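You operate a simulated robot arm through the tools that you are given. There is no shell and no other tool. Be economical: measure what you need, move in short steps, check, and stop when the job is done.

Carry out the task below with a simulated two-armed robot. There is one attempt and no reset: what you move stays moved.

Task
Clear the jam in the chain box and reset the stacker.
Fine: stacker power off first; the green scrap goes in the grey tub; shut the flap and switch on again. Where these are worked on the way, their far stop is far enough and under half their travel is too little: yellow flap.

The check looks at the end state, three seconds after you hand in, the way a careful person would. Anything else that was tipped, shoved, dropped, spilled or broken makes it a failure.

Robot
Two 7-joint arms with two-finger parallel grippers on one trunk, on a base that drives. Base frame: it is fixed to the floor where the robot stands at the start and does not move with it; the origin is under the middle of the robot, x ahead of it, y to its left, z up; the surface under the hand at the start is at about z = 982. Readings come in mm, rad, newtons and seconds.
The left shoulder is at the start at [70, 177, 1120], the right one opposite. With the tool pointing down near the work surface each hand reaches from about 240 to 720 mm from the robot's upright axis, wherever it stands, measured 20 degrees to its own side. Places, roughly: batch knob [600, 100, 1000]; black lever [700, -200, 1000]; cream control box [500, 100, 1000]; green fabric scrap [1750, 500, 1000]; grey knob of the stacker [500, 100, 1000]; jog button of the stacker [500, 200, 1000]; power switch of the stacker [400, 0, 1000]; push button of the stacker [400, 100, 1000]; red stop [800, -100, 1000]; run button of the stacker [600, 200, 1000]; sensor gap knob [1800, 600, 1000]; stop button of the stacker [500, 200, 1000]; yellow flap [1800, 500, 1100]. Payload 3.43 kg a hand.
The TCP of each hand is the grasp point between the finger pads, 30 mm short of the fingertips. In the tool frame z runs along the fingers and y along their closing line. Largest opening 94 mm; finger width 28, thickness 10; the body of the gripper, 50 by 96 mm, starts 55 mm behind the TCP.
Orientation is told as [roll, pitch, yaw] about the base's x, y, z axes, in that order, counted from this pose: with the fingers straight down and closing along the base's y, the tool's x points along the base's -x, its y along +y and its z along -z.

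Tools
- The arms move only by the tool arm_command. It takes "left_moves", "right_moves" or both (then of equal length, played together; a hand with none holds still); each is a list of rows, each a list of 7 numbers: the shift along the tool's x, y, z in units of 25 mm (1.0 is 25 mm), then the turn, a rotation vector about the tool's x, y, z in units of 8 degrees (1.0 is 8 degrees), then the gripper command, from -1 (shut) to 1 (fully open), values between in proportion. In form: [[tx, ty, tz, ax, ay, az, jaw], ...]. A call has 1 to 10 rows; each row shifts and turns the commanded pose from where the row before left it, along the tool's axes as they then stand. A call with a number of a shift or a turn outside -1 to 1 is refused whole. Each row takes 0.2 s and may step no farther than 50 mm and 0.15 rad from the row before; otherwise, or with a gripper value out of range, the whole call is refused. A pose out of reach is approached as far as the arm can. The call stops where the force on the tool passes 60 N (or 10 N more than at its start, if that is more) or the arm is blocked; 0.2 s more then pass. The fingers move at their own pace (about 153 mm/s each) and stop on an object; they squeeze with about 39 N. The grip force told is the motor's: it shows also when the fingers shut on nothing. Time passes only in rows, and 0.2 s behind the last, so rows that do not move let the fingers close. It gives the time, the measured TCP pose, the force on the tool (base axes), the opening and the grip force at its end, in the units of the frame above (readings bear some noise), with the torque about the TCP (base axes, N m) and any sound that the robot's microphone picked up.
- Cameras (640 x 400 px; columns grow to the right, rows downward): "scene" is now at [139.5, 18.1, 1446.1]; the picture's right is [0.21, -0.98, 0.00], its down [-0.48, -0.10, -0.87] and it looks along [0.85, 0.18, -0.49] (base axes); focal length 214 px, centre (320, 200). "left" rides on the left gripper at [76, -14, -102] in its tool frame; the picture's right is [0.18, 0.98, 0.00], its down [-0.75, 0.14, -0.64] and it looks along [-0.63, 0.12, 0.77] (tool axes); focal length 243 px, centre (320, 200). "right" rides on the right gripper at [76, 14, -103] in its tool frame; the picture's right is [-0.18, 0.98, 0.00], its down [-0.75, -0.14, -0.64] and it looks along [-0.63, -0.12, 0.77] (tool axes); focal length 243 px, centre (320, 200).
- get_image(camera): a new picture of that camera. No time passes.
- slide_trunk(by): slides the trunk up (or, below 0, down) by that many mm; the arms and the scene camera ride with it, the base frame stays. It gives what a move gives, with no picture.
- steer(legs): drives the robot by 1 to 6 legs, each [ahead, turn to the left] in mm and rad, along the robot's own axes; the way and the turn of a leg run together, so that a leg with both is an arc; at most 1500 mm and 3.142 rad a leg. The arms and the cameras ride along, it lands a little off, and it stops where it bumps. It gives what a move gives.
- aim_head(pan, tilt): turns the head with the scene camera to pan (to the left, within 1.501 rad either way) and tilt (down, from -0.506 to 1.204), counted from straight ahead of the robot. It gives what a move gives.
- locate(camera, pixels): for up to 12 pixels [column, row] of the newest picture of that camera ("zoom" is the newest enlarged one), the place [x, y, z] in the base frame of the surface seen there, good to about 2 mm. No time passes.
- inspect(camera, box): a new picture of the part [left, top, right, bottom] of that camera's present view, enlarged. No time passes.
- job_done(): hands the job in; it is judged then, once.

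Work in short steps. Measure before you move; look again where a grasp or a placing could have gone wrong, and mend it. You have 80 turns and 58 pictures in all, those below and enlarged ones among them. Open the grippers and draw the arms clear of the work before you hand the job in, unless the task says otherwise; then end with one line.

The tools are called by a JSON object that holds its "op" and its "data". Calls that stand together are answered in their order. arm_command: Moves the arms, as the interface text tells. Its arguments: {"type":"object","properties":{"left_moves":{"type":"array","items":{"type":"array","items":{"type":"number"}}},"right_moves":{"type":"array","items":{"type":"array","items":{"type":"number"}}}},"required":[]} The other tools are called the same way: slide_trunk (by) slides the trunk up or down; steer (legs) drives the base; aim_head (pan, tilt) turns the head that bears the scene camera; get_image (camera) takes a picture; locate (camera, pixels) gives the place of the surface under pixels of a picture; inspect (camera, box) takes an enlarged picture of a part of a camera's view; job_done () hands the job in.

At the start:

```text
time: 0.0
left_eef_pos: [444.1, 263.6, 1320.2]
left_orientation: [0.0, 0.0, -0.001]
left_contact_force: [0.0, 0.5, -0.3]
left_wrist_torque: [0.0, 0.03, 0.03]
left_width: 93.8
left_grasp_force: 0.0
right_eef_pos: [419.5, -56.5, 1350.2]
right_orientation: [0.0, -0.003, 0.002]
right_contact_force: [-0.2, -0.6, -0.2]
right_wrist_torque: [0.0, 0.0, 0.0]
right_width: 93.8
right_grasp_force: 0.0
trunk travel left (down, up): [-700.0, 140.0]
robot x, y, heading: [-0.4, -1.1, 0.001]
head pan, tilt: [0.208, 0.51]
```

scene: 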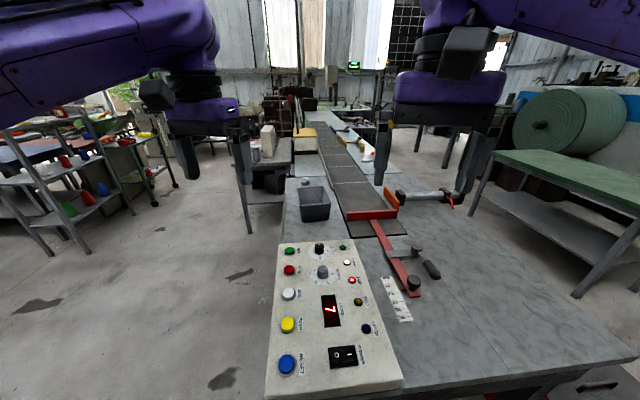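
right: 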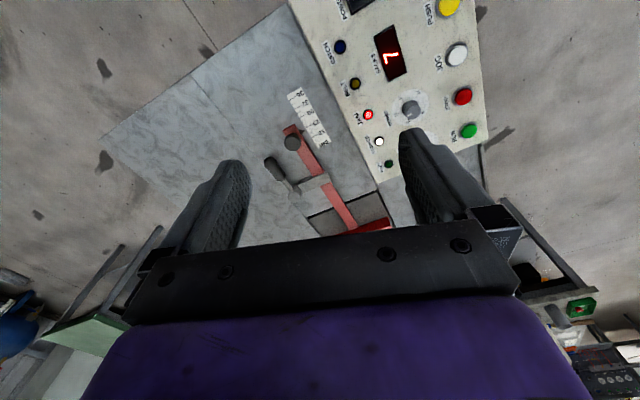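
left: 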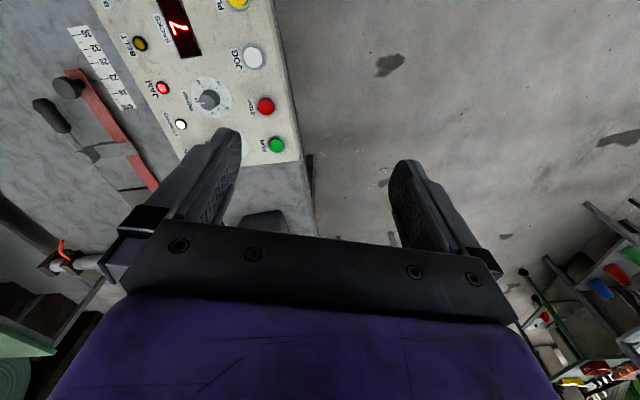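

The scene shows the control box, with the power rocker near pixel (343,356). I'll enlarge the panel and the far end of the stacker.

{"op": "inspect", "data": {"camera": "scene", "box": [250, 230, 430, 400]}}

{"op": "inspect", "data": {"camera": "scene", "box": [230, 80, 420, 230]}}

{"op": "locate", "data": {"camera": "scene", "pixels": [[336, 359], [350, 355], [343, 347], [343, 366], [315, 200], [300, 184], [328, 218], [300, 220], [306, 140], [283, 388], [375, 320], [322, 190]]}}

```text
2.35 times, centred on (340, 315) of scene
```

zoom: 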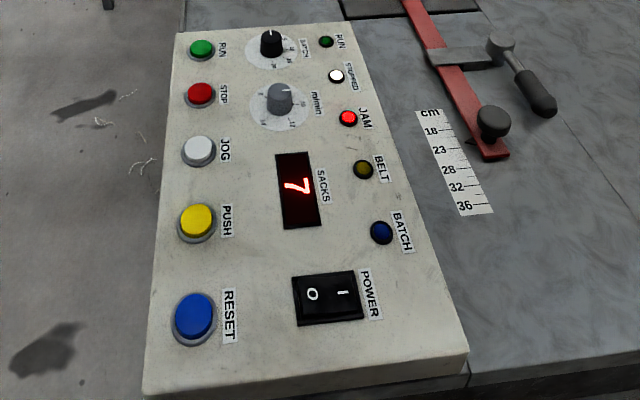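

```text
2.67 times, centred on (325, 155) of scene
```

zoom: 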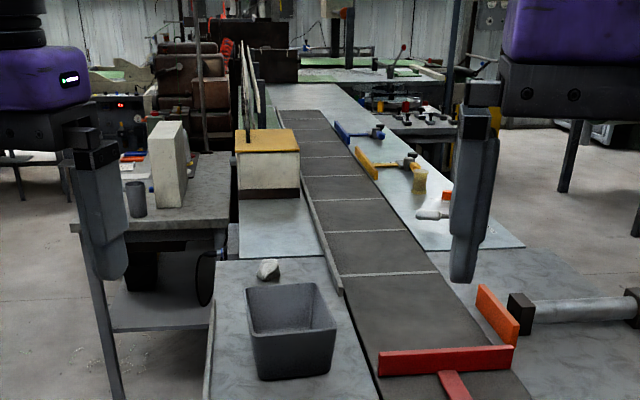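

```text
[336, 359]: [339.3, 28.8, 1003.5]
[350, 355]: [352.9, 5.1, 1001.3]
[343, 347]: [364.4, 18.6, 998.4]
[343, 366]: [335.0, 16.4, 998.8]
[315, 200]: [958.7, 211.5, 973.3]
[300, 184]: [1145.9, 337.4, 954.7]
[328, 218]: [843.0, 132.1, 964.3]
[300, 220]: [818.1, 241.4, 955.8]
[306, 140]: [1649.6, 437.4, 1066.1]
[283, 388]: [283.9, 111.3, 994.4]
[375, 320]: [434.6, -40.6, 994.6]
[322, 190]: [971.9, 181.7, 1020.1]
```

The RESET/POWER rocker is clear: the O end is at about y=29 and raised, so power is now on. I'll bring the closed right hand above the O end.

{"op": "arm_command", "data": {"right_moves": [[0.29, 0.36, 1, 0, 0, 0, -1], [0.29, 0.36, 1, 0, 0, 0, -1], [0.29, 0.36, 1, 0, 0, 0, -1], [0.29, 0.36, 1, 0, 0, 0, -1], [0.29, 0.36, 1, 0, 0, 0, -1], [0.29, 0.36, 1, 0, 0, 0, -1], [0.29, 0.36, 1, 0, 0, 0, -1], [0.28, 0.36, 1, 0, 0, 0, -1], [0.28, 0.36, 0.5, 0, 0, 0, -1], [0.28, 0.36, 0.5, 0, 0, 0, -1]]}}

{"op": "get_image", "data": {"camera": "right"}}

{"op": "inspect", "data": {"camera": "scene", "box": [270, 280, 430, 400]}}

```text
time: 2.2
left_eef_pos: [443.1, 264.8, 1319.6]
left_orientation: [0.001, -0.002, 0.001]
left_contact_force: [-0.1, -0.2, -0.2]
left_wrist_torque: [-0.01, 0.0, -0.02]
left_width: 94.2
left_grasp_force: 0.0
right_eef_pos: [346.9, 32.1, 1124.9]
right_orientation: [-0.002, -0.003, 0.002]
right_contact_force: [0.4, 0.3, 0.8]
right_wrist_torque: [-0.01, 0.04, -0.01]
right_width: 0.0
right_grasp_force: 33.0
trunk travel left (down, up): [-700.0, 140.0]
robot x, y, heading: [2.6, -1.1, -0.001]
head pan, tilt: [0.208, 0.51]
```

```text
52 pictures are left
```

right: 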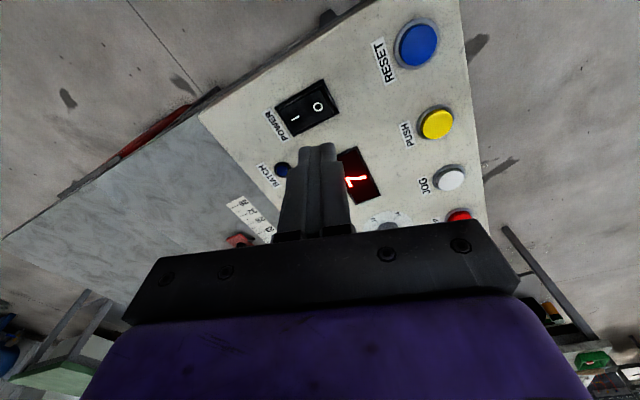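

```text
3.33 times, centred on (350, 340) of scene
```

zoom: 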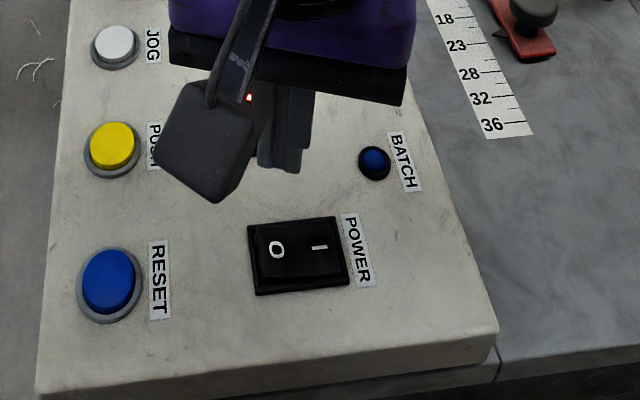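

The rocker is clear of the fingers in both views. I'll measure its frame and faces.

{"op": "locate", "data": {"camera": "zoom", "pixels": [[250, 228], [333, 218], [258, 293], [347, 284], [277, 250], [319, 248], [262, 258], [335, 250], [296, 249], [230, 260]]}}

{"op": "locate", "data": {"camera": "right", "pixels": [[317, 106], [296, 118], [326, 105], [285, 122], [417, 45], [437, 122]]}}

```text
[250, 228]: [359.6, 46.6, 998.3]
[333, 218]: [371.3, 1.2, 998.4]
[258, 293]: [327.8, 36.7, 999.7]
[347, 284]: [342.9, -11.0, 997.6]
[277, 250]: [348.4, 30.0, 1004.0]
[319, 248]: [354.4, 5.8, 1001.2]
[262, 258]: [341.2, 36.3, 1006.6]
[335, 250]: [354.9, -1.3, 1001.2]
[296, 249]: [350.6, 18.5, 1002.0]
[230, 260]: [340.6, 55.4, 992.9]
```

```text
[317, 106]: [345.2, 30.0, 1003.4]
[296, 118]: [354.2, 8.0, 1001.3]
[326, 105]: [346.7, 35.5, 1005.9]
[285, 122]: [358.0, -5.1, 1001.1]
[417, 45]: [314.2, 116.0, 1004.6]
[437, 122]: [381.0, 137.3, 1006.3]
```

The O end sits at about (345, 36, z 1006) and is raised. I'll descend on it, ending in small steps.

{"op": "arm_command", "data": {"right_moves": [[0, 0.18, 1, 0, 0, 0, -1], [0, 0, 1, 0, 0, 0, -1], [0, 0, 1, 0, 0, 0, -1], [0, 0, 0.4, 0, 0, 0, -1], [0, 0, 0.15, 0, 0, 0, -1], [0, 0, 0.15, 0, 0, 0, -1], [0, 0, 0.15, 0, 0, 0, -1]]}}

{"op": "inspect", "data": {"camera": "right", "box": [200, 0, 480, 200]}}

```text
time: 3.8
left_eef_pos: [440.9, 263.1, 1321.2]
left_orientation: [-0.001, -0.003, 0.0]
left_contact_force: [-0.4, 0.4, 0.0]
left_wrist_torque: [0.04, -0.03, 0.06]
left_width: 94.2
left_grasp_force: 0.1
right_eef_pos: [347.2, 37.8, 1032.9]
right_orientation: [0.005, -0.011, 0.002]
right_contact_force: [3.5, -1.8, 42.6]
right_wrist_torque: [-0.42, -0.6, 0.02]
right_width: 0.0
right_grasp_force: 32.8
trunk travel left (down, up): [-700.0, 140.0]
robot x, y, heading: [0.1, 0.3, -0.001]
head pan, tilt: [0.208, 0.51]
```

```text
2.00 times, centred on (340, 100) of right
```

zoom: 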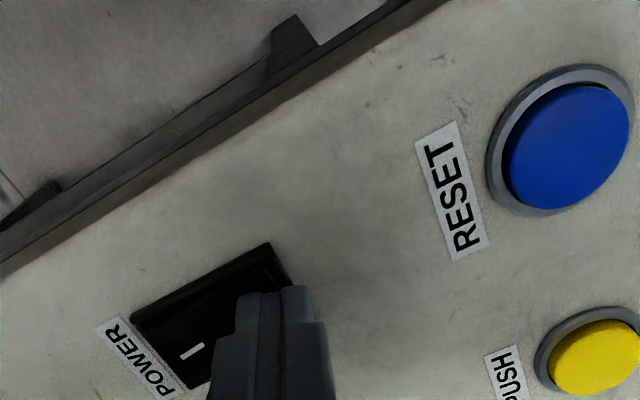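

There is 42 N of push and no sound reported, so I'll lift and look at the rocker and lamps.

{"op": "arm_command", "data": {"right_moves": [[0, 0, -1, 0, 0, 0, -1], [0, 0, -1, 0, 0, 0, -1], [0, 0, -1, 0, 0, 0, -1], [0, 0, -1, 0, 0, 0, -1]]}}

{"op": "inspect", "data": {"camera": "scene", "box": [250, 230, 430, 400]}}

{"op": "locate", "data": {"camera": "zoom", "pixels": [[303, 302], [312, 295], [343, 293], [355, 296]]}}

```text
time: 4.8
left_eef_pos: [443.0, 263.3, 1318.6]
left_orientation: [-0.001, -0.001, -0.001]
left_contact_force: [0.6, -0.7, 0.6]
left_wrist_torque: [0.03, 0.02, -0.03]
left_width: 94.1
left_grasp_force: 0.1
right_eef_pos: [346.5, 37.3, 1130.6]
right_orientation: [0.0, -0.001, 0.001]
right_contact_force: [0.4, 0.8, 0.9]
right_wrist_torque: [0.03, 0.01, 0.03]
right_width: 0.0
right_grasp_force: 32.9
trunk travel left (down, up): [-700.0, 140.0]
robot x, y, heading: [-4.3, 0.9, -0.005]
head pan, tilt: [0.208, 0.51]
```

```text
2.35 times, centred on (340, 315) of scene
```

zoom: 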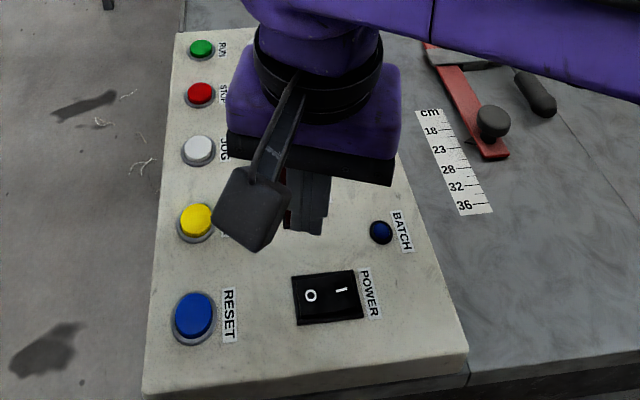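

```text
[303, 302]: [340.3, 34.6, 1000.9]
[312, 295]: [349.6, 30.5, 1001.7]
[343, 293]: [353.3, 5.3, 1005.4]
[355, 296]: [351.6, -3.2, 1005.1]
```

The rocker is now at O (O end low, I end high). I'll lift both hands back near the body and look along the left side of the line.

{"op": "arm_command", "data": {"right_moves": [[0, -1, -1, 0, 0, 0, -1], [0, -1, -1, 0, 0, 0, -1], [0, -1, -1, 0, 0, 0, -1], [0, -1, -1, 0, 0, 0, -1], [0, -1, -1, 0, 0, 0, -1], [0, -1, -1, 0, 0, 0, -1], [0, -1, -1, 0, 0, 0, -1]], "left_moves": [[1, 0, 0, 0, 0, 0, 1], [1, 0, 0, 0, 0, 0, 1], [1, 0, 0, 0, 0, 0, 1], [0, 0, 0, 0, 0, 0, 1], [0, 0, 0, 0, 0, 0, 1], [0, 0, 0, 0, 0, 0, 1], [0, 0, 0, 0, 0, 0, 1]]}}

{"op": "aim_head", "data": {"pan": 0.4, "tilt": 0.45}}

{"op": "get_image", "data": {"camera": "scene"}}

```text
time: 6.4
left_eef_pos: [369.1, 262.7, 1319.8]
left_orientation: [0.0, -0.001, 0.001]
left_contact_force: [-0.7, 0.2, 0.4]
left_wrist_torque: [0.01, 0.01, -0.02]
left_width: 93.9
left_grasp_force: 0.1
right_eef_pos: [348.2, -137.7, 1305.0]
right_orientation: [0.001, -0.002, 0.0]
right_contact_force: [-0.1, -0.2, -0.3]
right_wrist_torque: [0.02, 0.01, -0.02]
right_width: 0.1
right_grasp_force: 32.7
trunk travel left (down, up): [-700.0, 140.0]
robot x, y, heading: [-1.7, 0.9, 0.0]
head pan, tilt: [0.208, 0.51]
```

```text
time: 7.1
left_eef_pos: [367.6, 264.1, 1319.8]
left_orientation: [0.0, -0.001, 0.0]
left_contact_force: [-0.7, -0.5, 0.1]
left_wrist_torque: [-0.03, 0.04, 0.0]
left_width: 94.1
left_grasp_force: 0.2
right_eef_pos: [347.7, -136.7, 1304.6]
right_orientation: [-0.001, -0.001, 0.004]
right_contact_force: [-0.3, -0.2, 0.5]
right_wrist_torque: [0.01, 0.01, -0.02]
right_width: 0.0
right_grasp_force: 33.1
trunk travel left (down, up): [-700.0, 140.0]
robot x, y, heading: [0.1, -3.1, 0.003]
head pan, tilt: [0.4, 0.45]
```

```text
48 pictures are left
```

scene: 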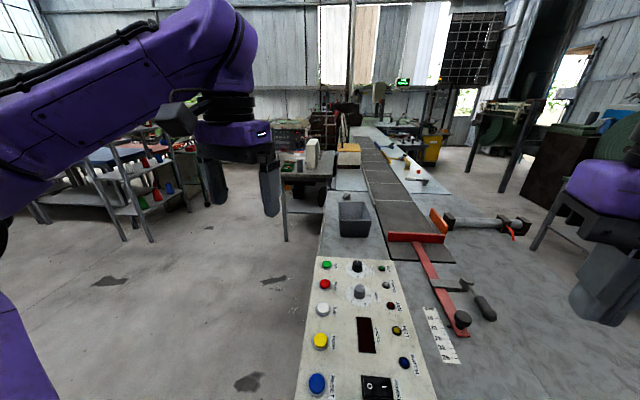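

The display is dark, so power is off. I'll measure the bench to the left, the table edges, the tub and the box.

{"op": "locate", "data": {"camera": "scene", "pixels": [[283, 190], [285, 238], [325, 184], [331, 195], [319, 255], [349, 148], [345, 162], [357, 162], [336, 188], [125, 238], [341, 205], [369, 205]]}}

{"op": "inspect", "data": {"camera": "scene", "box": [270, 110, 430, 240]}}

```text
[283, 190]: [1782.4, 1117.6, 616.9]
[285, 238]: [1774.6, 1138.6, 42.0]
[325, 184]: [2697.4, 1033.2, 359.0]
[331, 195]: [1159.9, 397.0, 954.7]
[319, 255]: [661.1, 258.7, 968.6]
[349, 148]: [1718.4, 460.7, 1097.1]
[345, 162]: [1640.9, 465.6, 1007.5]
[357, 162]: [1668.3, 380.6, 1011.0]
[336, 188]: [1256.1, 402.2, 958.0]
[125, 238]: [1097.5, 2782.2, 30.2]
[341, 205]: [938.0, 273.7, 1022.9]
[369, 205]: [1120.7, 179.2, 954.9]
```

```text
3.08 times, centred on (350, 175) of scene
```

zoom: 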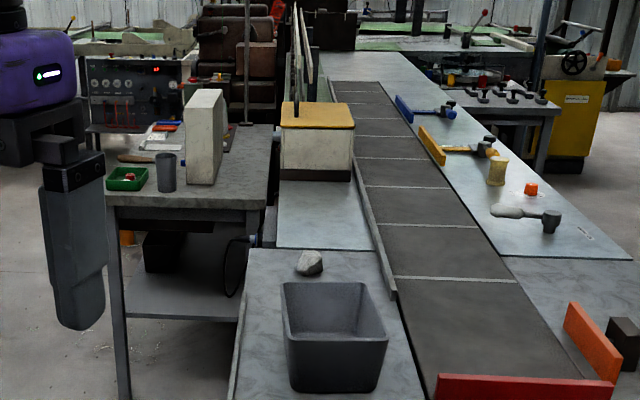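

The whole line looks rotated relative to x. I'll measure its direction, the box corners and the bench corner.

{"op": "locate", "data": {"camera": "zoom", "pixels": [[231, 385], [245, 260], [278, 240], [260, 203], [112, 203], [283, 127], [352, 128], [328, 103], [284, 170], [350, 175], [308, 262], [360, 160]]}}

{"op": "aim_head", "data": {"pan": 0.7, "tilt": 0.7}}

{"op": "get_image", "data": {"camera": "scene"}}

```text
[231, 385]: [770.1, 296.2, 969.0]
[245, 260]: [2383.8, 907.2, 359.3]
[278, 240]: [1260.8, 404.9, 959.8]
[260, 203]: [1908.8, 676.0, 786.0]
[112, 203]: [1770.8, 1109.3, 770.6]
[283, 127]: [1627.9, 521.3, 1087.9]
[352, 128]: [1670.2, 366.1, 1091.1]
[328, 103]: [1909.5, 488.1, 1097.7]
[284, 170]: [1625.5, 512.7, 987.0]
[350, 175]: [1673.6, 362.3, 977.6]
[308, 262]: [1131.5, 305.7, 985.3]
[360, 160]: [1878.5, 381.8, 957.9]
```

```text
time: 7.9
left_eef_pos: [368.2, 264.3, 1319.7]
left_orientation: [-0.001, -0.001, 0.0]
left_contact_force: [0.1, -0.5, 0.4]
left_wrist_torque: [0.0, 0.02, 0.02]
left_width: 93.8
left_grasp_force: 0.0
right_eef_pos: [348.2, -137.2, 1305.5]
right_orientation: [0.0, -0.001, 0.001]
right_contact_force: [-0.2, 0.5, -0.2]
right_wrist_torque: [0.02, 0.02, -0.01]
right_width: 0.0
right_grasp_force: 33.2
trunk travel left (down, up): [-700.0, 140.0]
robot x, y, heading: [-1.0, 1.4, 0.003]
head pan, tilt: [0.7, 0.7]
```

```text
46 pictures are left
```

scene: 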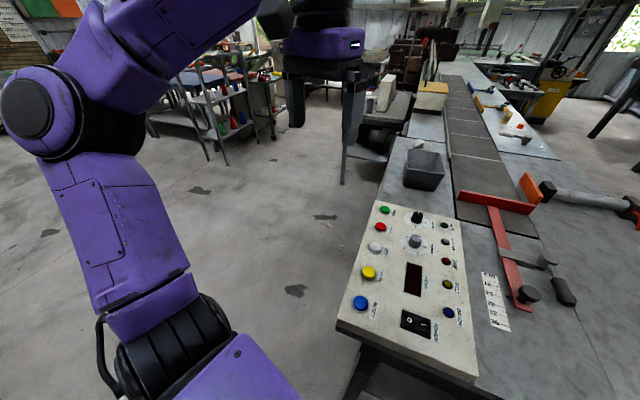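

The line runs at about 0.28 rad, with the box front-left corner at (1628,521) and the bench corner at (1909,676). I'll drive around the left side with a wide margin and stop at a check point first.

{"op": "steer", "data": {"legs": [[0, 1.75], [560, 0], [0, -1.568], [900, 0]]}}

{"op": "aim_head", "data": {"pan": -0.3, "tilt": 0.6}}

{"op": "get_image", "data": {"camera": "scene"}}

```text
time: 23.6
left_eef_pos: [1080.6, 1067.3, 1319.5]
left_orientation: [-0.001, 0.0, 0.206]
left_contact_force: [-0.9, -0.1, 1.0]
left_wrist_torque: [-0.03, 0.03, 0.01]
left_width: 93.8
left_grasp_force: 0.1
right_eef_pos: [1143.7, 669.7, 1304.3]
right_orientation: [0.002, -0.002, 0.208]
right_contact_force: [0.1, -0.2, 0.2]
right_wrist_torque: [0.02, 0.0, 0.0]
right_width: 0.0
right_grasp_force: 33.1
trunk travel left (down, up): [-700.0, 140.0]
robot x, y, heading: [775.8, 733.0, 0.205]
head pan, tilt: [0.7, 0.7]
```

```text
time: 24.8
left_eef_pos: [1083.1, 1066.4, 1319.0]
left_orientation: [-0.001, 0.0, 0.205]
left_contact_force: [0.4, 0.0, 0.3]
left_wrist_torque: [0.0, -0.04, -0.01]
left_width: 94.0
left_grasp_force: 0.2
right_eef_pos: [1144.3, 670.6, 1305.7]
right_orientation: [0.0, -0.001, 0.209]
right_contact_force: [-0.2, 0.1, -1.0]
right_wrist_torque: [-0.03, -0.03, 0.0]
right_width: 0.0
right_grasp_force: 33.1
trunk travel left (down, up): [-700.0, 140.0]
robot x, y, heading: [774.6, 734.8, 0.205]
head pan, tilt: [-0.3, 0.6]
```

```text
45 pictures are left
```

scene: 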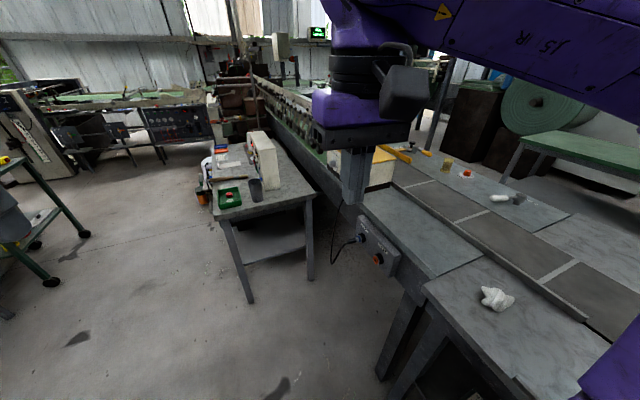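

A control box hangs on the table's left side near (380,250), and its cable is near (340,240). I'll measure these and the bench legs before going closer.

{"op": "locate", "data": {"camera": "scene", "pixels": [[378, 250], [360, 220], [398, 262], [335, 255], [310, 195], [215, 212], [250, 300], [310, 278], [425, 290], [383, 375]]}}

```text
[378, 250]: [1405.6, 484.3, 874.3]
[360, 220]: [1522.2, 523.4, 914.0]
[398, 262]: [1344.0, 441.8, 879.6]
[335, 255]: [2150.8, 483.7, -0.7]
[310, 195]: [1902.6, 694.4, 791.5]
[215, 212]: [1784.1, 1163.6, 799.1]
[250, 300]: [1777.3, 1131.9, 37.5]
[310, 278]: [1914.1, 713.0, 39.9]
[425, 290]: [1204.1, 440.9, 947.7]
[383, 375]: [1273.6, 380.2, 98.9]
```

The side box protrudes only slightly (v≈80 mm). I'll go on to about (1277,804), facing the yellow-topped box.

{"op": "steer", "data": {"legs": [[0, -0.066], [500, 0], [0, -0.71]]}}

{"op": "aim_head", "data": {"pan": 0.0, "tilt": 0.65}}

{"op": "get_image", "data": {"camera": "scene"}}

```text
time: 30.1
left_eef_pos: [1719.9, 830.3, 1320.3]
left_orientation: [-0.002, 0.0, -0.564]
left_contact_force: [-0.1, 0.0, -1.0]
left_wrist_torque: [0.01, 0.01, -0.01]
left_width: 94.1
left_grasp_force: 0.0
right_eef_pos: [1489.3, 502.6, 1305.9]
right_orientation: [0.0, -0.002, -0.561]
right_contact_force: [-0.2, 0.7, 0.3]
right_wrist_torque: [-0.01, -0.03, 0.01]
right_width: 0.0
right_grasp_force: 32.8
trunk travel left (down, up): [-700.0, 140.0]
robot x, y, heading: [1264.7, 801.1, -0.563]
head pan, tilt: [-0.3, 0.6]
```

```text
time: 30.9
left_eef_pos: [1719.7, 829.9, 1320.0]
left_orientation: [-0.001, -0.001, -0.562]
left_contact_force: [0.0, 0.6, 0.8]
left_wrist_torque: [-0.03, 0.0, 0.0]
left_width: 93.9
left_grasp_force: 0.0
right_eef_pos: [1489.7, 502.1, 1304.6]
right_orientation: [0.001, -0.001, -0.561]
right_contact_force: [-0.9, -0.4, -0.3]
right_wrist_torque: [-0.02, -0.02, 0.01]
right_width: 0.2
right_grasp_force: 32.9
trunk travel left (down, up): [-700.0, 140.0]
robot x, y, heading: [1265.2, 802.6, -0.569]
head pan, tilt: [0.0, 0.649]
```

```text
44 pictures are left
```

scene: 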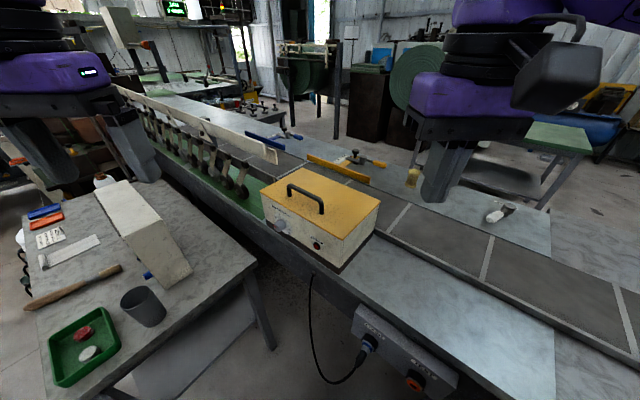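

{"op": "inspect", "data": {"camera": "scene", "box": [240, 150, 400, 280]}}

{"op": "locate", "data": {"camera": "zoom", "pixels": [[194, 145], [335, 230], [330, 245], [225, 105], [545, 195], [405, 290], [90, 195], [200, 160], [315, 240], [160, 290], [395, 440], [100, 270]]}}

```text
3.08 times, centred on (320, 215) of scene
```

zoom: 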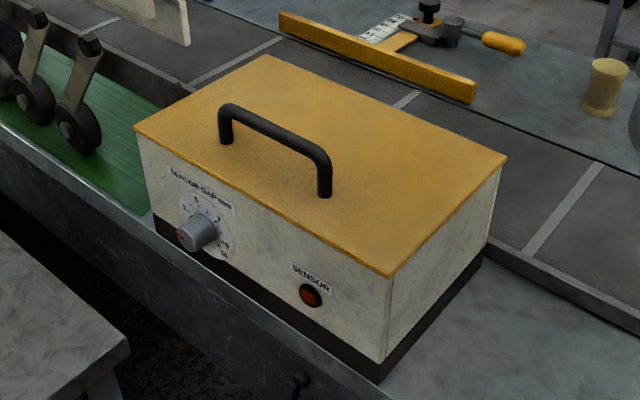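

```text
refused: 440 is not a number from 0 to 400
```

The yellow lid has a U-handle along its near long edge, so the hinge must be on the conveyor side. I'll measure the handle and lid.

{"op": "locate", "data": {"camera": "zoom", "pixels": [[228, 108], [270, 125], [318, 155], [326, 190], [226, 140], [137, 128], [388, 272], [505, 158], [267, 57], [195, 232], [270, 145], [280, 185]]}}

```text
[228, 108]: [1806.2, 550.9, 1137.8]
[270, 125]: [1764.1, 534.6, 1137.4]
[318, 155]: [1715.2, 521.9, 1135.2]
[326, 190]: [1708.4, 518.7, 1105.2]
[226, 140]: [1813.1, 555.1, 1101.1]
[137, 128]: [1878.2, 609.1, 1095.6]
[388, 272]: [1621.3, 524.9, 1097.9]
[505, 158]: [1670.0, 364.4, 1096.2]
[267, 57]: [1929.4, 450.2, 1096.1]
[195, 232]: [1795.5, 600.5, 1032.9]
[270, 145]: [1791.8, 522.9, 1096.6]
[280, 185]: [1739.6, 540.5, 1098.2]
```

The lid's hinge is on the conveyor side (v≈-149) and the handle bar centre is about (1761,537,1133). I'll move a little closer so the opening arc stays in the left hand's reach.

{"op": "steer", "data": {"legs": [[0, 0.79], [173, 0], [0, -1.04]]}}

{"op": "get_image", "data": {"camera": "scene"}}

```text
time: 37.1
left_eef_pos: [1879.8, 753.7, 1319.7]
left_orientation: [-0.003, 0.0, -0.816]
left_contact_force: [1.2, 0.3, 0.5]
left_wrist_torque: [-0.01, 0.01, 0.03]
left_width: 94.1
left_grasp_force: 0.0
right_eef_pos: [1574.3, 495.8, 1304.7]
right_orientation: [-0.001, -0.002, -0.819]
right_contact_force: [0.2, 0.4, 1.2]
right_wrist_torque: [0.01, 0.0, 0.01]
right_width: 0.1
right_grasp_force: 33.1
trunk travel left (down, up): [-700.0, 140.0]
robot x, y, heading: [1434.3, 848.2, -0.82]
head pan, tilt: [0.0, 0.649]
```

```text
42 pictures are left
```

scene: 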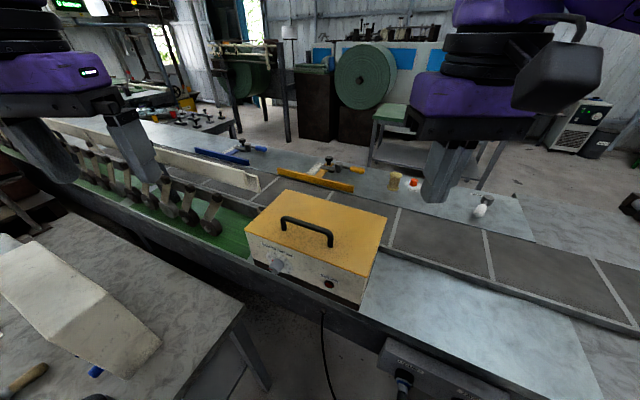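

The handle is in plain view at (305,228). I'll turn the left hand so it closes across the bar, and draw the right hand back out of the way.

{"op": "arm_command", "data": {"left_moves": [[0, 0, 0, 0, 0, -1, 1], [0, 0, 0, 0, 0, -1, 1], [0, 0, 0, 0, 0, -1, 1], [0, 0, 0, 0, 0, -1, 1], [0, 0, 0, 0, 0, -1, 1], [0, 0, 0, 0, 0, -1, 1], [0, 0, 0, 0, 0, -1, 1], [0, 0, 0, 0, 0, -1, 1]], "right_moves": [[0.3, -0.6, 0, 0, 0, 0, -1], [0.3, -0.6, 0, 0, 0, 0, -1], [0.3, -0.6, 0, 0, 0, 0, -1], [0.3, -0.6, 0, 0, 0, 0, -1], [0.3, -0.6, 0, 0, 0, 0, -1], [0.3, -0.6, 0, 0, 0, 0, -1], [0.3, -0.6, 0, 0, 0, 0, -1], [0, 0, 0, 0, 0, 0, -1]]}}

{"op": "locate", "data": {"camera": "scene", "pixels": [[284, 218], [306, 226], [330, 238], [274, 190], [386, 217], [364, 277], [247, 235]]}}

```text
time: 38.9
left_eef_pos: [1880.8, 755.2, 1319.2]
left_orientation: [0.002, 0.002, 0.303]
left_contact_force: [0.0, -0.6, 0.6]
left_wrist_torque: [0.0, -0.01, -0.03]
left_width: 94.2
left_grasp_force: 0.0
right_eef_pos: [1465.2, 463.7, 1302.2]
right_orientation: [0.0, -0.001, -0.817]
right_contact_force: [-0.4, 0.4, 0.4]
right_wrist_torque: [0.02, 0.01, 0.0]
right_width: 0.0
right_grasp_force: 33.4
right hand out of reach, approached as far as the arm can: row 7
trunk travel left (down, up): [-700.0, 140.0]
robot x, y, heading: [1433.7, 844.5, -0.817]
head pan, tilt: [0.0, 0.649]
```

```text
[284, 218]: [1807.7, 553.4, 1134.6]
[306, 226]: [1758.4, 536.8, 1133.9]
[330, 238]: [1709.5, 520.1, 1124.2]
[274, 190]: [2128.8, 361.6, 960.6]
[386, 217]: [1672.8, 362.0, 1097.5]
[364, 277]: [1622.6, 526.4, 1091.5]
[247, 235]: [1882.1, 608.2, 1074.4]
```

The left hand is at yaw 0.303, along the bar. I'll move over the handle centre and stop 20 mm above it.

{"op": "arm_command", "data": {"left_moves": [[0.904, -0.862, 0.65, 0, 0, 0, 1], [0.904, -0.862, 0.65, 0, 0, 0, 1], [0.904, -0.862, 0.65, 0, 0, 0, 1], [0.904, -0.862, 0.65, 0, 0, 0, 1], [0.904, -0.862, 0.65, 0, 0, 0, 1], [0.904, -0.862, 0.65, 0, 0, 0, 1], [0.904, -0.862, 0.65, 0, 0, 0, 1], [0.904, -0.862, 0.65, 0, 0, 0, 0.2]]}}

{"op": "get_image", "data": {"camera": "left"}}

```text
time: 40.7
left_eef_pos: [1753.6, 534.5, 1188.3]
left_orientation: [0.001, 0.0, 0.299]
left_contact_force: [-0.3, -0.6, 0.2]
left_wrist_torque: [0.03, -0.01, 0.02]
left_width: 56.7
left_grasp_force: 0.0
right_eef_pos: [1464.3, 460.1, 1300.3]
right_orientation: [0.004, -0.002, -0.818]
right_contact_force: [0.8, -1.4, -0.6]
right_wrist_torque: [0.01, -0.03, 0.02]
right_width: 0.0
right_grasp_force: 32.8
trunk travel left (down, up): [-700.0, 140.0]
robot x, y, heading: [1435.5, 842.8, -0.814]
head pan, tilt: [0.0, 0.649]
```

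```text
41 pictures are left
```

left: 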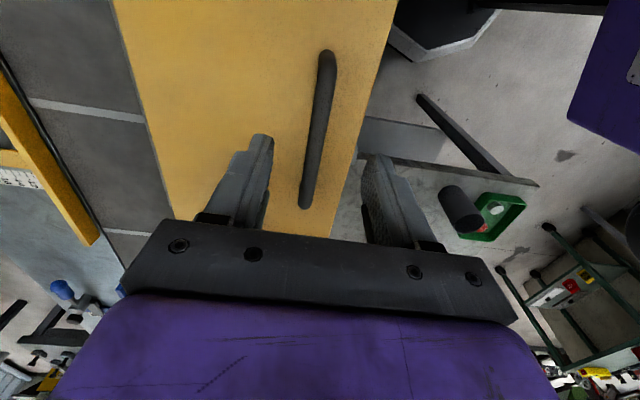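

The bar sits between the fingers and parallel to the pads. I'll descend to z≈1139 and close.

{"op": "arm_command", "data": {"left_moves": [[-0.25, 0, 1, 0, 0, 0, 0.2], [0, 0, 0.6, 0, 0, 0, 0.2], [0, 0, 0.36, 0, 0, 0, 0.2], [0, 0, 0, 0, 0, 0, -1], [0, 0, 0, 0, 0, 0, -1], [0, 0, 0, 0, 0, 0, -1]]}}

{"op": "get_image", "data": {"camera": "left"}}

```text
time: 42.1
left_eef_pos: [1764.3, 534.3, 1140.6]
left_orientation: [-0.001, 0.003, 0.301]
left_contact_force: [7.8, -16.7, 13.7]
left_wrist_torque: [-0.28, 0.15, 1.24]
left_width: 11.7
left_grasp_force: 44.7
right_eef_pos: [1465.7, 459.4, 1299.4]
right_orientation: [0.005, 0.0, -0.816]
right_contact_force: [-0.3, 0.0, -0.6]
right_wrist_torque: [-0.02, 0.05, -0.03]
right_width: 0.2
right_grasp_force: 32.8
trunk travel left (down, up): [-700.0, 140.0]
robot x, y, heading: [1437.8, 844.5, -0.82]
head pan, tilt: [0.0, 0.649]
```

```text
40 pictures are left
```

left: 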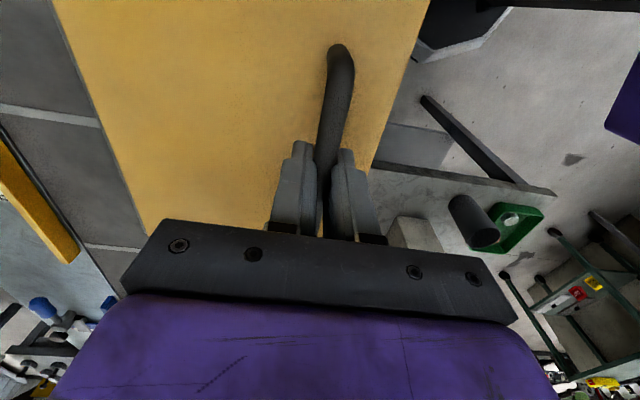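

The bar is gripped (11.7 mm, 45 N). I'll start the opening arc about the far hinge with the hand kept upright, in four small steps.

{"op": "arm_command", "data": {"left_moves": [[0, -0.256, -0.69, 0, 0, 0, -1], [0, -0.356, -0.67, 0, 0, 0, -1], [0, -0.444, -0.61, 0, 0, 0, -1], [0, -0.528, -0.55, 0, 0, 0, -1]]}}

{"op": "get_image", "data": {"camera": "scene"}}

```text
time: 43.1
left_eef_pos: [1776.6, 499.2, 1204.5]
left_orientation: [-0.003, 0.0, 0.298]
left_contact_force: [0.5, 2.3, -0.4]
left_wrist_torque: [0.14, -0.28, 0.61]
left_width: 11.7
left_grasp_force: 44.8
right_eef_pos: [1464.9, 465.1, 1303.0]
right_orientation: [0.002, -0.003, -0.817]
right_contact_force: [-0.8, 0.0, -1.0]
right_wrist_torque: [0.01, 0.03, 0.01]
right_width: 0.0
right_grasp_force: 33.0
trunk travel left (down, up): [-700.0, 140.0]
robot x, y, heading: [1435.4, 844.6, -0.818]
head pan, tilt: [0.0, 0.649]
```

```text
39 pictures are left
```

scene: 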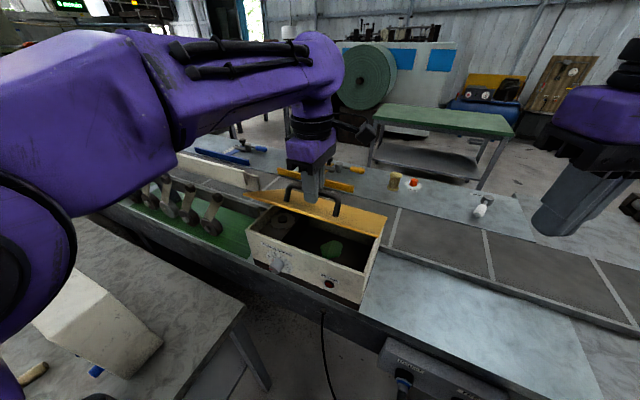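

The lid opens freely (about 32°) and the green scrap shows at (330,248). I'll continue the arc.

{"op": "arm_command", "data": {"left_moves": [[0, -0.596, -0.464, 0, 0, 0, -1], [0, -0.66, -0.38, 0, 0, 0, -1], [0, -0.704, -0.284, 0, 0, 0, -1], [0, -0.736, -0.184, 0, 0, 0, -1], [0, -0.756, -0.08, 0, 0, 0, -1], [0, -0.756, 0.024, 0, 0, 0, -1]]}}

{"op": "get_image", "data": {"camera": "scene"}}

```text
time: 44.5
left_eef_pos: [1801.1, 435.8, 1239.7]
left_orientation: [-0.016, 0.008, 0.307]
left_contact_force: [-15.3, 2.0, 25.5]
left_wrist_torque: [-0.12, 0.68, -1.01]
left_width: 11.9
left_grasp_force: 44.6
left hand out of reach, approached as far as the arm can: row 5, 6
right_eef_pos: [1457.2, 466.6, 1303.7]
right_orientation: [0.004, -0.009, -0.816]
right_contact_force: [-0.1, -0.3, 0.3]
right_wrist_torque: [-0.02, -0.05, 0.04]
right_width: 0.1
right_grasp_force: 32.6
trunk travel left (down, up): [-700.0, 140.0]
robot x, y, heading: [1433.6, 846.3, -0.82]
head pan, tilt: [0.0, 0.649]
```

```text
38 pictures are left
```

scene: 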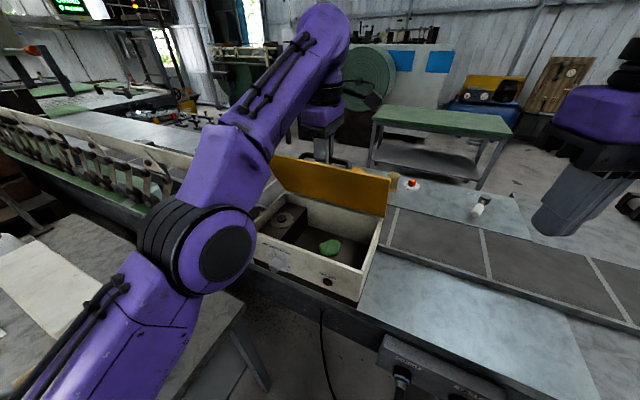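

The left arm ran out of reach at a lid angle of about 63°, still holding the bar. A small base advance would carry the lid on, so first I'll look down to check the clearance between base and table.

{"op": "aim_head", "data": {"pan": -0.3, "tilt": 1.2}}

{"op": "get_image", "data": {"camera": "scene"}}

```text
time: 45.5
left_eef_pos: [1800.6, 436.7, 1240.4]
left_orientation: [-0.012, 0.001, 0.309]
left_contact_force: [-17.9, 5.0, 42.4]
left_wrist_torque: [-0.24, 0.58, -0.5]
left_width: 11.9
left_grasp_force: 45.4
right_eef_pos: [1454.5, 468.7, 1304.4]
right_orientation: [0.003, -0.011, -0.816]
right_contact_force: [0.1, -0.3, 0.2]
right_wrist_torque: [0.02, 0.03, -0.01]
right_width: 0.2
right_grasp_force: 32.8
trunk travel left (down, up): [-700.0, 140.0]
robot x, y, heading: [1436.2, 843.2, -0.818]
head pan, tilt: [-0.3, 1.201]
```

```text
37 pictures are left
```

scene: 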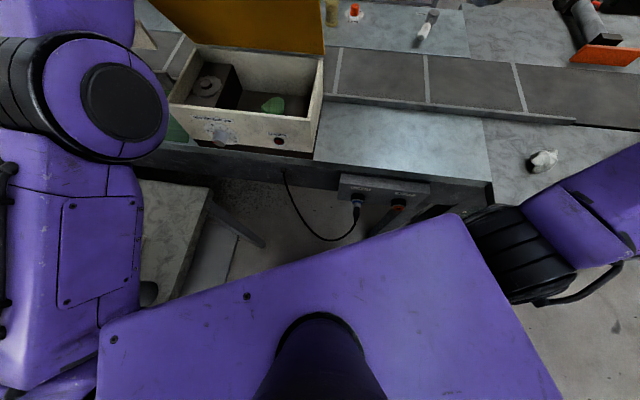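

The torso plate hides the base, so I'll measure its front edge against the side box and table edge.

{"op": "locate", "data": {"camera": "scene", "pixels": [[455, 216], [102, 325], [280, 268], [355, 230], [360, 200], [400, 208], [342, 185], [430, 185], [250, 160], [260, 240]]}}

```text
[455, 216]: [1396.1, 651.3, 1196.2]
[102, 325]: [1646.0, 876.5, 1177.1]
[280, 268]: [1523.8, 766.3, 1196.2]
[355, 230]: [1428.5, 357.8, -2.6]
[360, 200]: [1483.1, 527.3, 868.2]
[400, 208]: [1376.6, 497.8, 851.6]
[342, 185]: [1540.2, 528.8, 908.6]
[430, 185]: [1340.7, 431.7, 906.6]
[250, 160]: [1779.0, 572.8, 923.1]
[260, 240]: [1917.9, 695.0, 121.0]
```

The table legs sit inset (v≈-17) and floor is visible below, and the torso corner has about 140 mm to the side box. A 60 mm arc forward is safe and will carry the lid past vertical.

{"op": "steer", "data": {"legs": [[60, -0.053]]}}

{"op": "aim_head", "data": {"pan": 0, "tilt": 0.75}}

{"op": "get_image", "data": {"camera": "scene"}}

```text
time: 46.4
left_eef_pos: [1815.9, 399.9, 1243.3]
left_orientation: [-0.033, 0.007, 0.295]
left_contact_force: [-2.8, -2.1, 18.6]
left_wrist_torque: [-0.36, 1.22, 1.34]
left_width: 11.9
left_grasp_force: 45.0
right_eef_pos: [1469.8, 443.1, 1302.8]
right_orientation: [0.003, -0.008, -0.845]
right_contact_force: [0.0, -1.2, 0.1]
right_wrist_torque: [0.09, -0.03, 0.01]
right_width: 0.0
right_grasp_force: 33.1
trunk travel left (down, up): [-700.0, 140.0]
robot x, y, heading: [1454.4, 820.8, -0.846]
head pan, tilt: [-0.3, 1.201]
stopped in leg 1: the force on the tool passed its limit at 66 N (the readings are from after the stop); the commanded pose is now the measured one
```

```text
time: 47.3
left_eef_pos: [1815.8, 402.4, 1243.9]
left_orientation: [-0.027, 0.006, 0.294]
left_contact_force: [-9.8, -5.0, 38.3]
left_wrist_torque: [-0.47, 0.87, 0.74]
left_width: 11.6
left_grasp_force: 45.3
right_eef_pos: [1471.0, 444.3, 1303.0]
right_orientation: [0.004, -0.009, -0.845]
right_contact_force: [0.5, -0.4, 0.5]
right_wrist_torque: [-0.01, 0.0, -0.02]
right_width: 0.1
right_grasp_force: 33.3
trunk travel left (down, up): [-700.0, 140.0]
robot x, y, heading: [1455.8, 820.4, -0.844]
head pan, tilt: [0.0, 0.75]
```

```text
36 pictures are left
```

scene: 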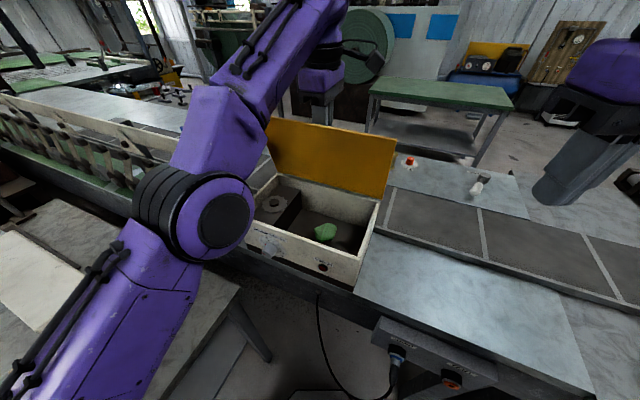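

The lid is near vertical now. I'll measure its angle from the top edge and hinge edge.

{"op": "locate", "data": {"camera": "scene", "pixels": [[395, 139], [272, 120], [378, 200], [285, 175], [388, 170], [340, 130], [335, 180], [325, 232]]}}

```text
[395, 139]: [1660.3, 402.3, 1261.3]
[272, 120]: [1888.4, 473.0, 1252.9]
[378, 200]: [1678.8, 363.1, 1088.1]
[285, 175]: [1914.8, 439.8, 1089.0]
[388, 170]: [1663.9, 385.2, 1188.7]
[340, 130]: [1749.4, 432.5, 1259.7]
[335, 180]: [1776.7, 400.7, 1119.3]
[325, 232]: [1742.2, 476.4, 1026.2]
```

The lid stands at about 76°. I'll continue the arc with the arm.

{"op": "arm_command", "data": {"left_moves": [[0, -0.38, 0.0, 0, 0, 0, -1], [0, -0.38, 0.06, 0, 0, 0, -1], [0, -0.37, 0.08, 0, 0, 0, -1], [0, -0.36, 0.1, 0, 0, 0, -1]]}}

```text
time: 48.3
left_eef_pos: [1815.2, 403.5, 1244.1]
left_orientation: [-0.027, 0.003, 0.294]
left_contact_force: [-9.9, -5.1, 41.6]
left_wrist_torque: [-0.28, 0.67, 0.89]
left_width: 11.6
left_grasp_force: 44.7
left hand out of reach, approached as far as the arm can: row 1, 2, 3, 4
right_eef_pos: [1469.4, 445.1, 1303.3]
right_orientation: [0.002, -0.011, -0.844]
right_contact_force: [0.1, -0.2, 0.2]
right_wrist_torque: [-0.01, -0.01, 0.01]
right_width: 0.1
right_grasp_force: 33.3
trunk travel left (down, up): [-700.0, 140.0]
robot x, y, heading: [1458.0, 821.2, -0.846]
head pan, tilt: [0.0, 0.75]
```

The arm is at its limit and pressing down on the bar (42 N). I'll raise the trunk by 10 mm to relieve that, then advance the base a little more.

{"op": "slide_trunk", "data": {"by": 10}}

{"op": "steer", "data": {"legs": [[40, -0.035]]}}

```text
time: 48.8
left_eef_pos: [1819.3, 395.0, 1242.9]
left_orientation: [-0.009, 0.006, 0.291]
left_contact_force: [-16.0, -3.4, -23.8]
left_wrist_torque: [0.03, -0.2, 0.89]
left_width: 11.5
left_grasp_force: 45.0
right_eef_pos: [1473.2, 438.4, 1310.5]
right_orientation: [0.003, -0.003, -0.844]
right_contact_force: [-0.3, -0.9, -0.4]
right_wrist_torque: [-0.02, -0.02, -0.01]
right_width: 0.1
right_grasp_force: 33.4
trunk travel left (down, up): [-710.0, 130.0]
robot x, y, heading: [1460.9, 820.9, -0.842]
head pan, tilt: [0.0, 0.75]
```

```text
time: 49.7
left_eef_pos: [1834.2, 360.0, 1249.3]
left_orientation: [-0.024, 0.007, 0.259]
left_contact_force: [-1.2, 9.1, -23.7]
left_wrist_torque: [0.19, 0.14, 1.3]
left_width: 12.6
left_grasp_force: 44.8
right_eef_pos: [1489.2, 414.2, 1312.2]
right_orientation: [-0.002, -0.006, -0.879]
right_contact_force: [-0.8, -0.4, 0.2]
right_wrist_torque: [-0.04, -0.01, -0.04]
right_width: 0.0
right_grasp_force: 32.9
trunk travel left (down, up): [-710.0, 130.0]
robot x, y, heading: [1486.5, 790.3, -0.883]
head pan, tilt: [0.0, 0.75]
```

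The hand moved on to v≈-203, so the lid should be past vertical. I'll check.

{"op": "get_image", "data": {"camera": "scene"}}

{"op": "get_image", "data": {"camera": "left"}}

```text
35 pictures are left
```

scene: 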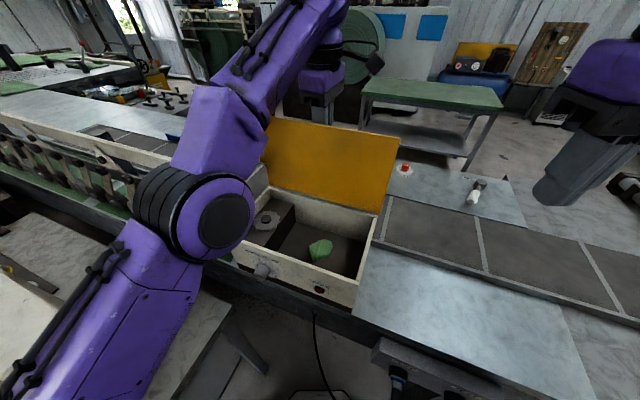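

```text
34 pictures are left
```

left: 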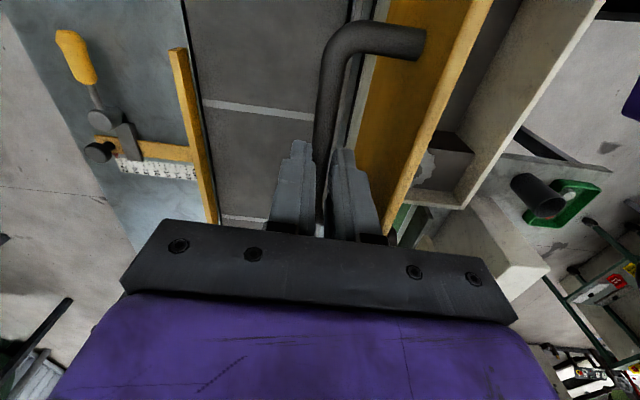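

{"op": "locate", "data": {"camera": "scene", "pixels": [[397, 141], [340, 131], [268, 121], [380, 210], [330, 185], [388, 180]]}}

{"op": "arm_command", "data": {"left_moves": [[0, -0.4, 0.3, 0, 0, 0, -1], [0, -0.5, 0.3, 0, 0, 0, -1]]}}

```text
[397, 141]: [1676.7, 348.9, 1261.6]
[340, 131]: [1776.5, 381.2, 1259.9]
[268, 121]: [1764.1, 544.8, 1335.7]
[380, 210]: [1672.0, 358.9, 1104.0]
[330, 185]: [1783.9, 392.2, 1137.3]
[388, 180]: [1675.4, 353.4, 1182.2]
```

```text
time: 50.3
left_eef_pos: [1833.7, 358.6, 1250.7]
left_orientation: [-0.023, 0.005, 0.261]
left_contact_force: [2.9, 1.3, 2.1]
left_wrist_torque: [0.14, 0.17, 1.31]
left_width: 12.5
left_grasp_force: 45.0
left hand out of reach, approached as far as the arm can: row 1, 2
right_eef_pos: [1489.6, 412.9, 1312.5]
right_orientation: [0.001, -0.004, -0.88]
right_contact_force: [-0.2, 0.2, -0.4]
right_wrist_torque: [0.04, -0.01, 0.02]
right_width: 0.0
right_grasp_force: 32.8
trunk travel left (down, up): [-710.0, 130.0]
robot x, y, heading: [1479.4, 792.4, -0.88]
head pan, tilt: [0.0, 0.75]
```

The lid is at about 94°, past vertical. I'll open the fingers slightly and watch whether it stays, then raise the trunk to lift clear.

{"op": "arm_command", "data": {"left_moves": [[0, 0, 0, 0, 0, 0, -0.4], [0, 0, 0, 0, 0, 0, -0.4]]}}

{"op": "slide_trunk", "data": {"by": 90}}

{"op": "get_image", "data": {"camera": "scene"}}

```text
time: 50.9
left_eef_pos: [1832.7, 357.1, 1249.0]
left_orientation: [-0.02, 0.008, 0.255]
left_contact_force: [0.1, -0.1, 0.1]
left_wrist_torque: [0.02, -0.01, 0.0]
left_width: 28.0
left_grasp_force: 0.2
right_eef_pos: [1488.4, 411.0, 1312.7]
right_orientation: [0.0, -0.005, -0.88]
right_contact_force: [-0.9, 0.1, -0.4]
right_wrist_torque: [-0.01, 0.0, -0.01]
right_width: 0.0
right_grasp_force: 32.7
trunk travel left (down, up): [-710.0, 130.0]
robot x, y, heading: [1484.8, 790.2, -0.88]
head pan, tilt: [0.0, 0.75]
```

```text
time: 52.2
left_eef_pos: [1833.1, 357.4, 1338.9]
left_orientation: [-0.022, 0.006, 0.259]
left_contact_force: [-0.4, -0.4, 0.8]
left_wrist_torque: [0.0, 0.01, -0.01]
left_width: 28.2
left_grasp_force: 0.0
right_eef_pos: [1488.3, 412.2, 1401.3]
right_orientation: [0.0, -0.006, -0.878]
right_contact_force: [0.2, -0.3, 0.6]
right_wrist_torque: [0.0, -0.01, -0.01]
right_width: 0.1
right_grasp_force: 32.8
trunk travel left (down, up): [-800.0, 40.0]
robot x, y, heading: [1480.6, 790.1, -0.882]
head pan, tilt: [0.0, 0.75]
```

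```text
33 pictures are left
```

scene: 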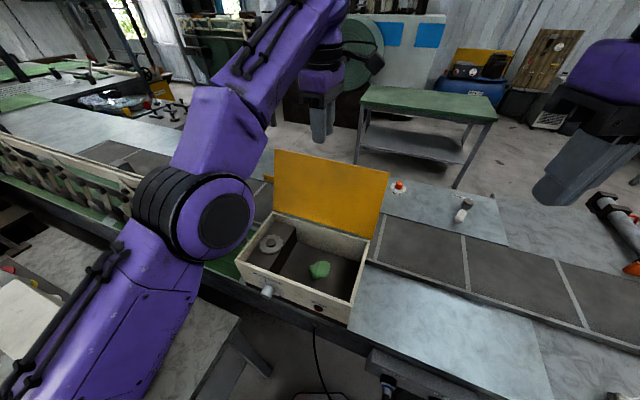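

The lid stays up by itself. I'll measure its angle again, the scrap and the walls.

{"op": "inspect", "data": {"camera": "scene", "box": [220, 140, 400, 330]}}

{"op": "locate", "data": {"camera": "scene", "pixels": [[388, 173], [330, 162], [370, 232], [320, 215], [319, 268], [310, 268], [328, 268], [318, 277], [345, 275], [290, 235], [340, 290], [240, 262]]}}

```text
2.11 times, centred on (310, 235) of scene
```

zoom: 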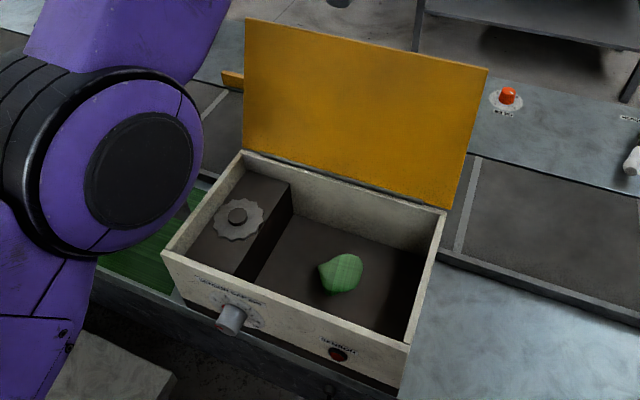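

```text
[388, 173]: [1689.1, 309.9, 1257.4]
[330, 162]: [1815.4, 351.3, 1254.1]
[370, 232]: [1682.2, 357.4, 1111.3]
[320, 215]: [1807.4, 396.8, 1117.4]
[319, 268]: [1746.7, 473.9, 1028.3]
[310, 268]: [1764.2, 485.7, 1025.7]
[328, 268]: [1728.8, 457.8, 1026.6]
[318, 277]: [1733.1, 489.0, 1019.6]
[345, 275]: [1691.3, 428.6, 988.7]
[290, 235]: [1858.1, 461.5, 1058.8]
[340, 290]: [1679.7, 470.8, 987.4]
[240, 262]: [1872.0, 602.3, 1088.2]
```

The lid has settled at about 109°. The scrap is at about (1745,473), z 988–1027. I'll move the left hand over it.

{"op": "arm_command", "data": {"left_moves": [[0.37, 0.9, 0, 0, 0, -0.1, -0.4], [0.37, 0.9, 0, 0, 0, -0.1, -0.4], [0.37, 0.9, 0, 0, 0, -0.1, 0], [0.37, 0.9, 0, 0, 0, 0, 0.3], [0.37, 0.9, 0, 0, 0, 0, 0.5], [0.37, 0.9, 0, 0, 0, 0, 0.5], [0, 0, 1, 0, 0, 0, 0.5], [0, 0, 1, 0, 0, 0, 0.5], [0, 0, 1, 0, 0, 0, 0.5], [0, 0, 1, 0, 0, 0, 0.5]]}}

{"op": "get_image", "data": {"camera": "left"}}

```text
time: 54.4
left_eef_pos: [1743.5, 437.3, 1244.2]
left_orientation: [-0.022, 0.008, 0.299]
left_contact_force: [-0.6, 0.5, 0.1]
left_wrist_torque: [0.02, 0.01, -0.04]
left_width: 70.6
left_grasp_force: 0.1
left hand out of reach, approached as far as the arm can: row 1, 2
right_eef_pos: [1488.0, 410.9, 1402.2]
right_orientation: [-0.001, -0.003, -0.88]
right_contact_force: [-0.5, -0.1, 0.1]
right_wrist_torque: [0.01, 0.0, -0.04]
right_width: 0.2
right_grasp_force: 32.9
trunk travel left (down, up): [-800.0, 40.0]
robot x, y, heading: [1477.3, 789.5, -0.879]
head pan, tilt: [0.0, 0.75]
```

```text
31 pictures are left
```

left: 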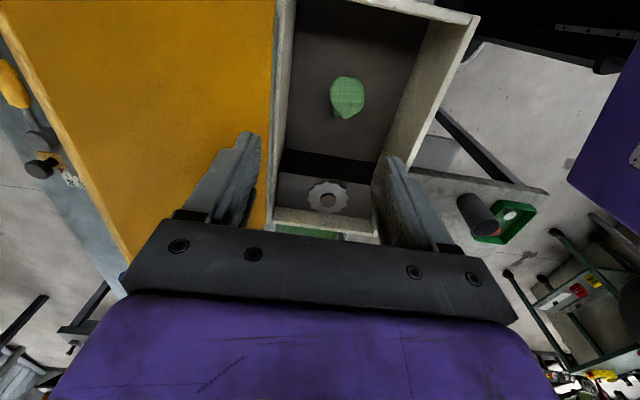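

{"op": "locate", "data": {"camera": "left", "pixels": [[347, 97], [332, 97], [363, 97], [347, 80], [343, 117], [310, 80], [300, 155], [370, 160], [290, 110], [395, 140], [347, 40]]}}

```text
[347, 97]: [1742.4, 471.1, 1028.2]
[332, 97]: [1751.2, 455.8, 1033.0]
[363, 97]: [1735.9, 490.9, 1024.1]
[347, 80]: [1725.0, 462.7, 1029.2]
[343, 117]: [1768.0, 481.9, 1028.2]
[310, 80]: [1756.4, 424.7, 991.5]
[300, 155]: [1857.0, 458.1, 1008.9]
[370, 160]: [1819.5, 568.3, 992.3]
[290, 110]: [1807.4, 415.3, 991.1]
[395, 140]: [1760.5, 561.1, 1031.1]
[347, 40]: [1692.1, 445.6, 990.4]
```

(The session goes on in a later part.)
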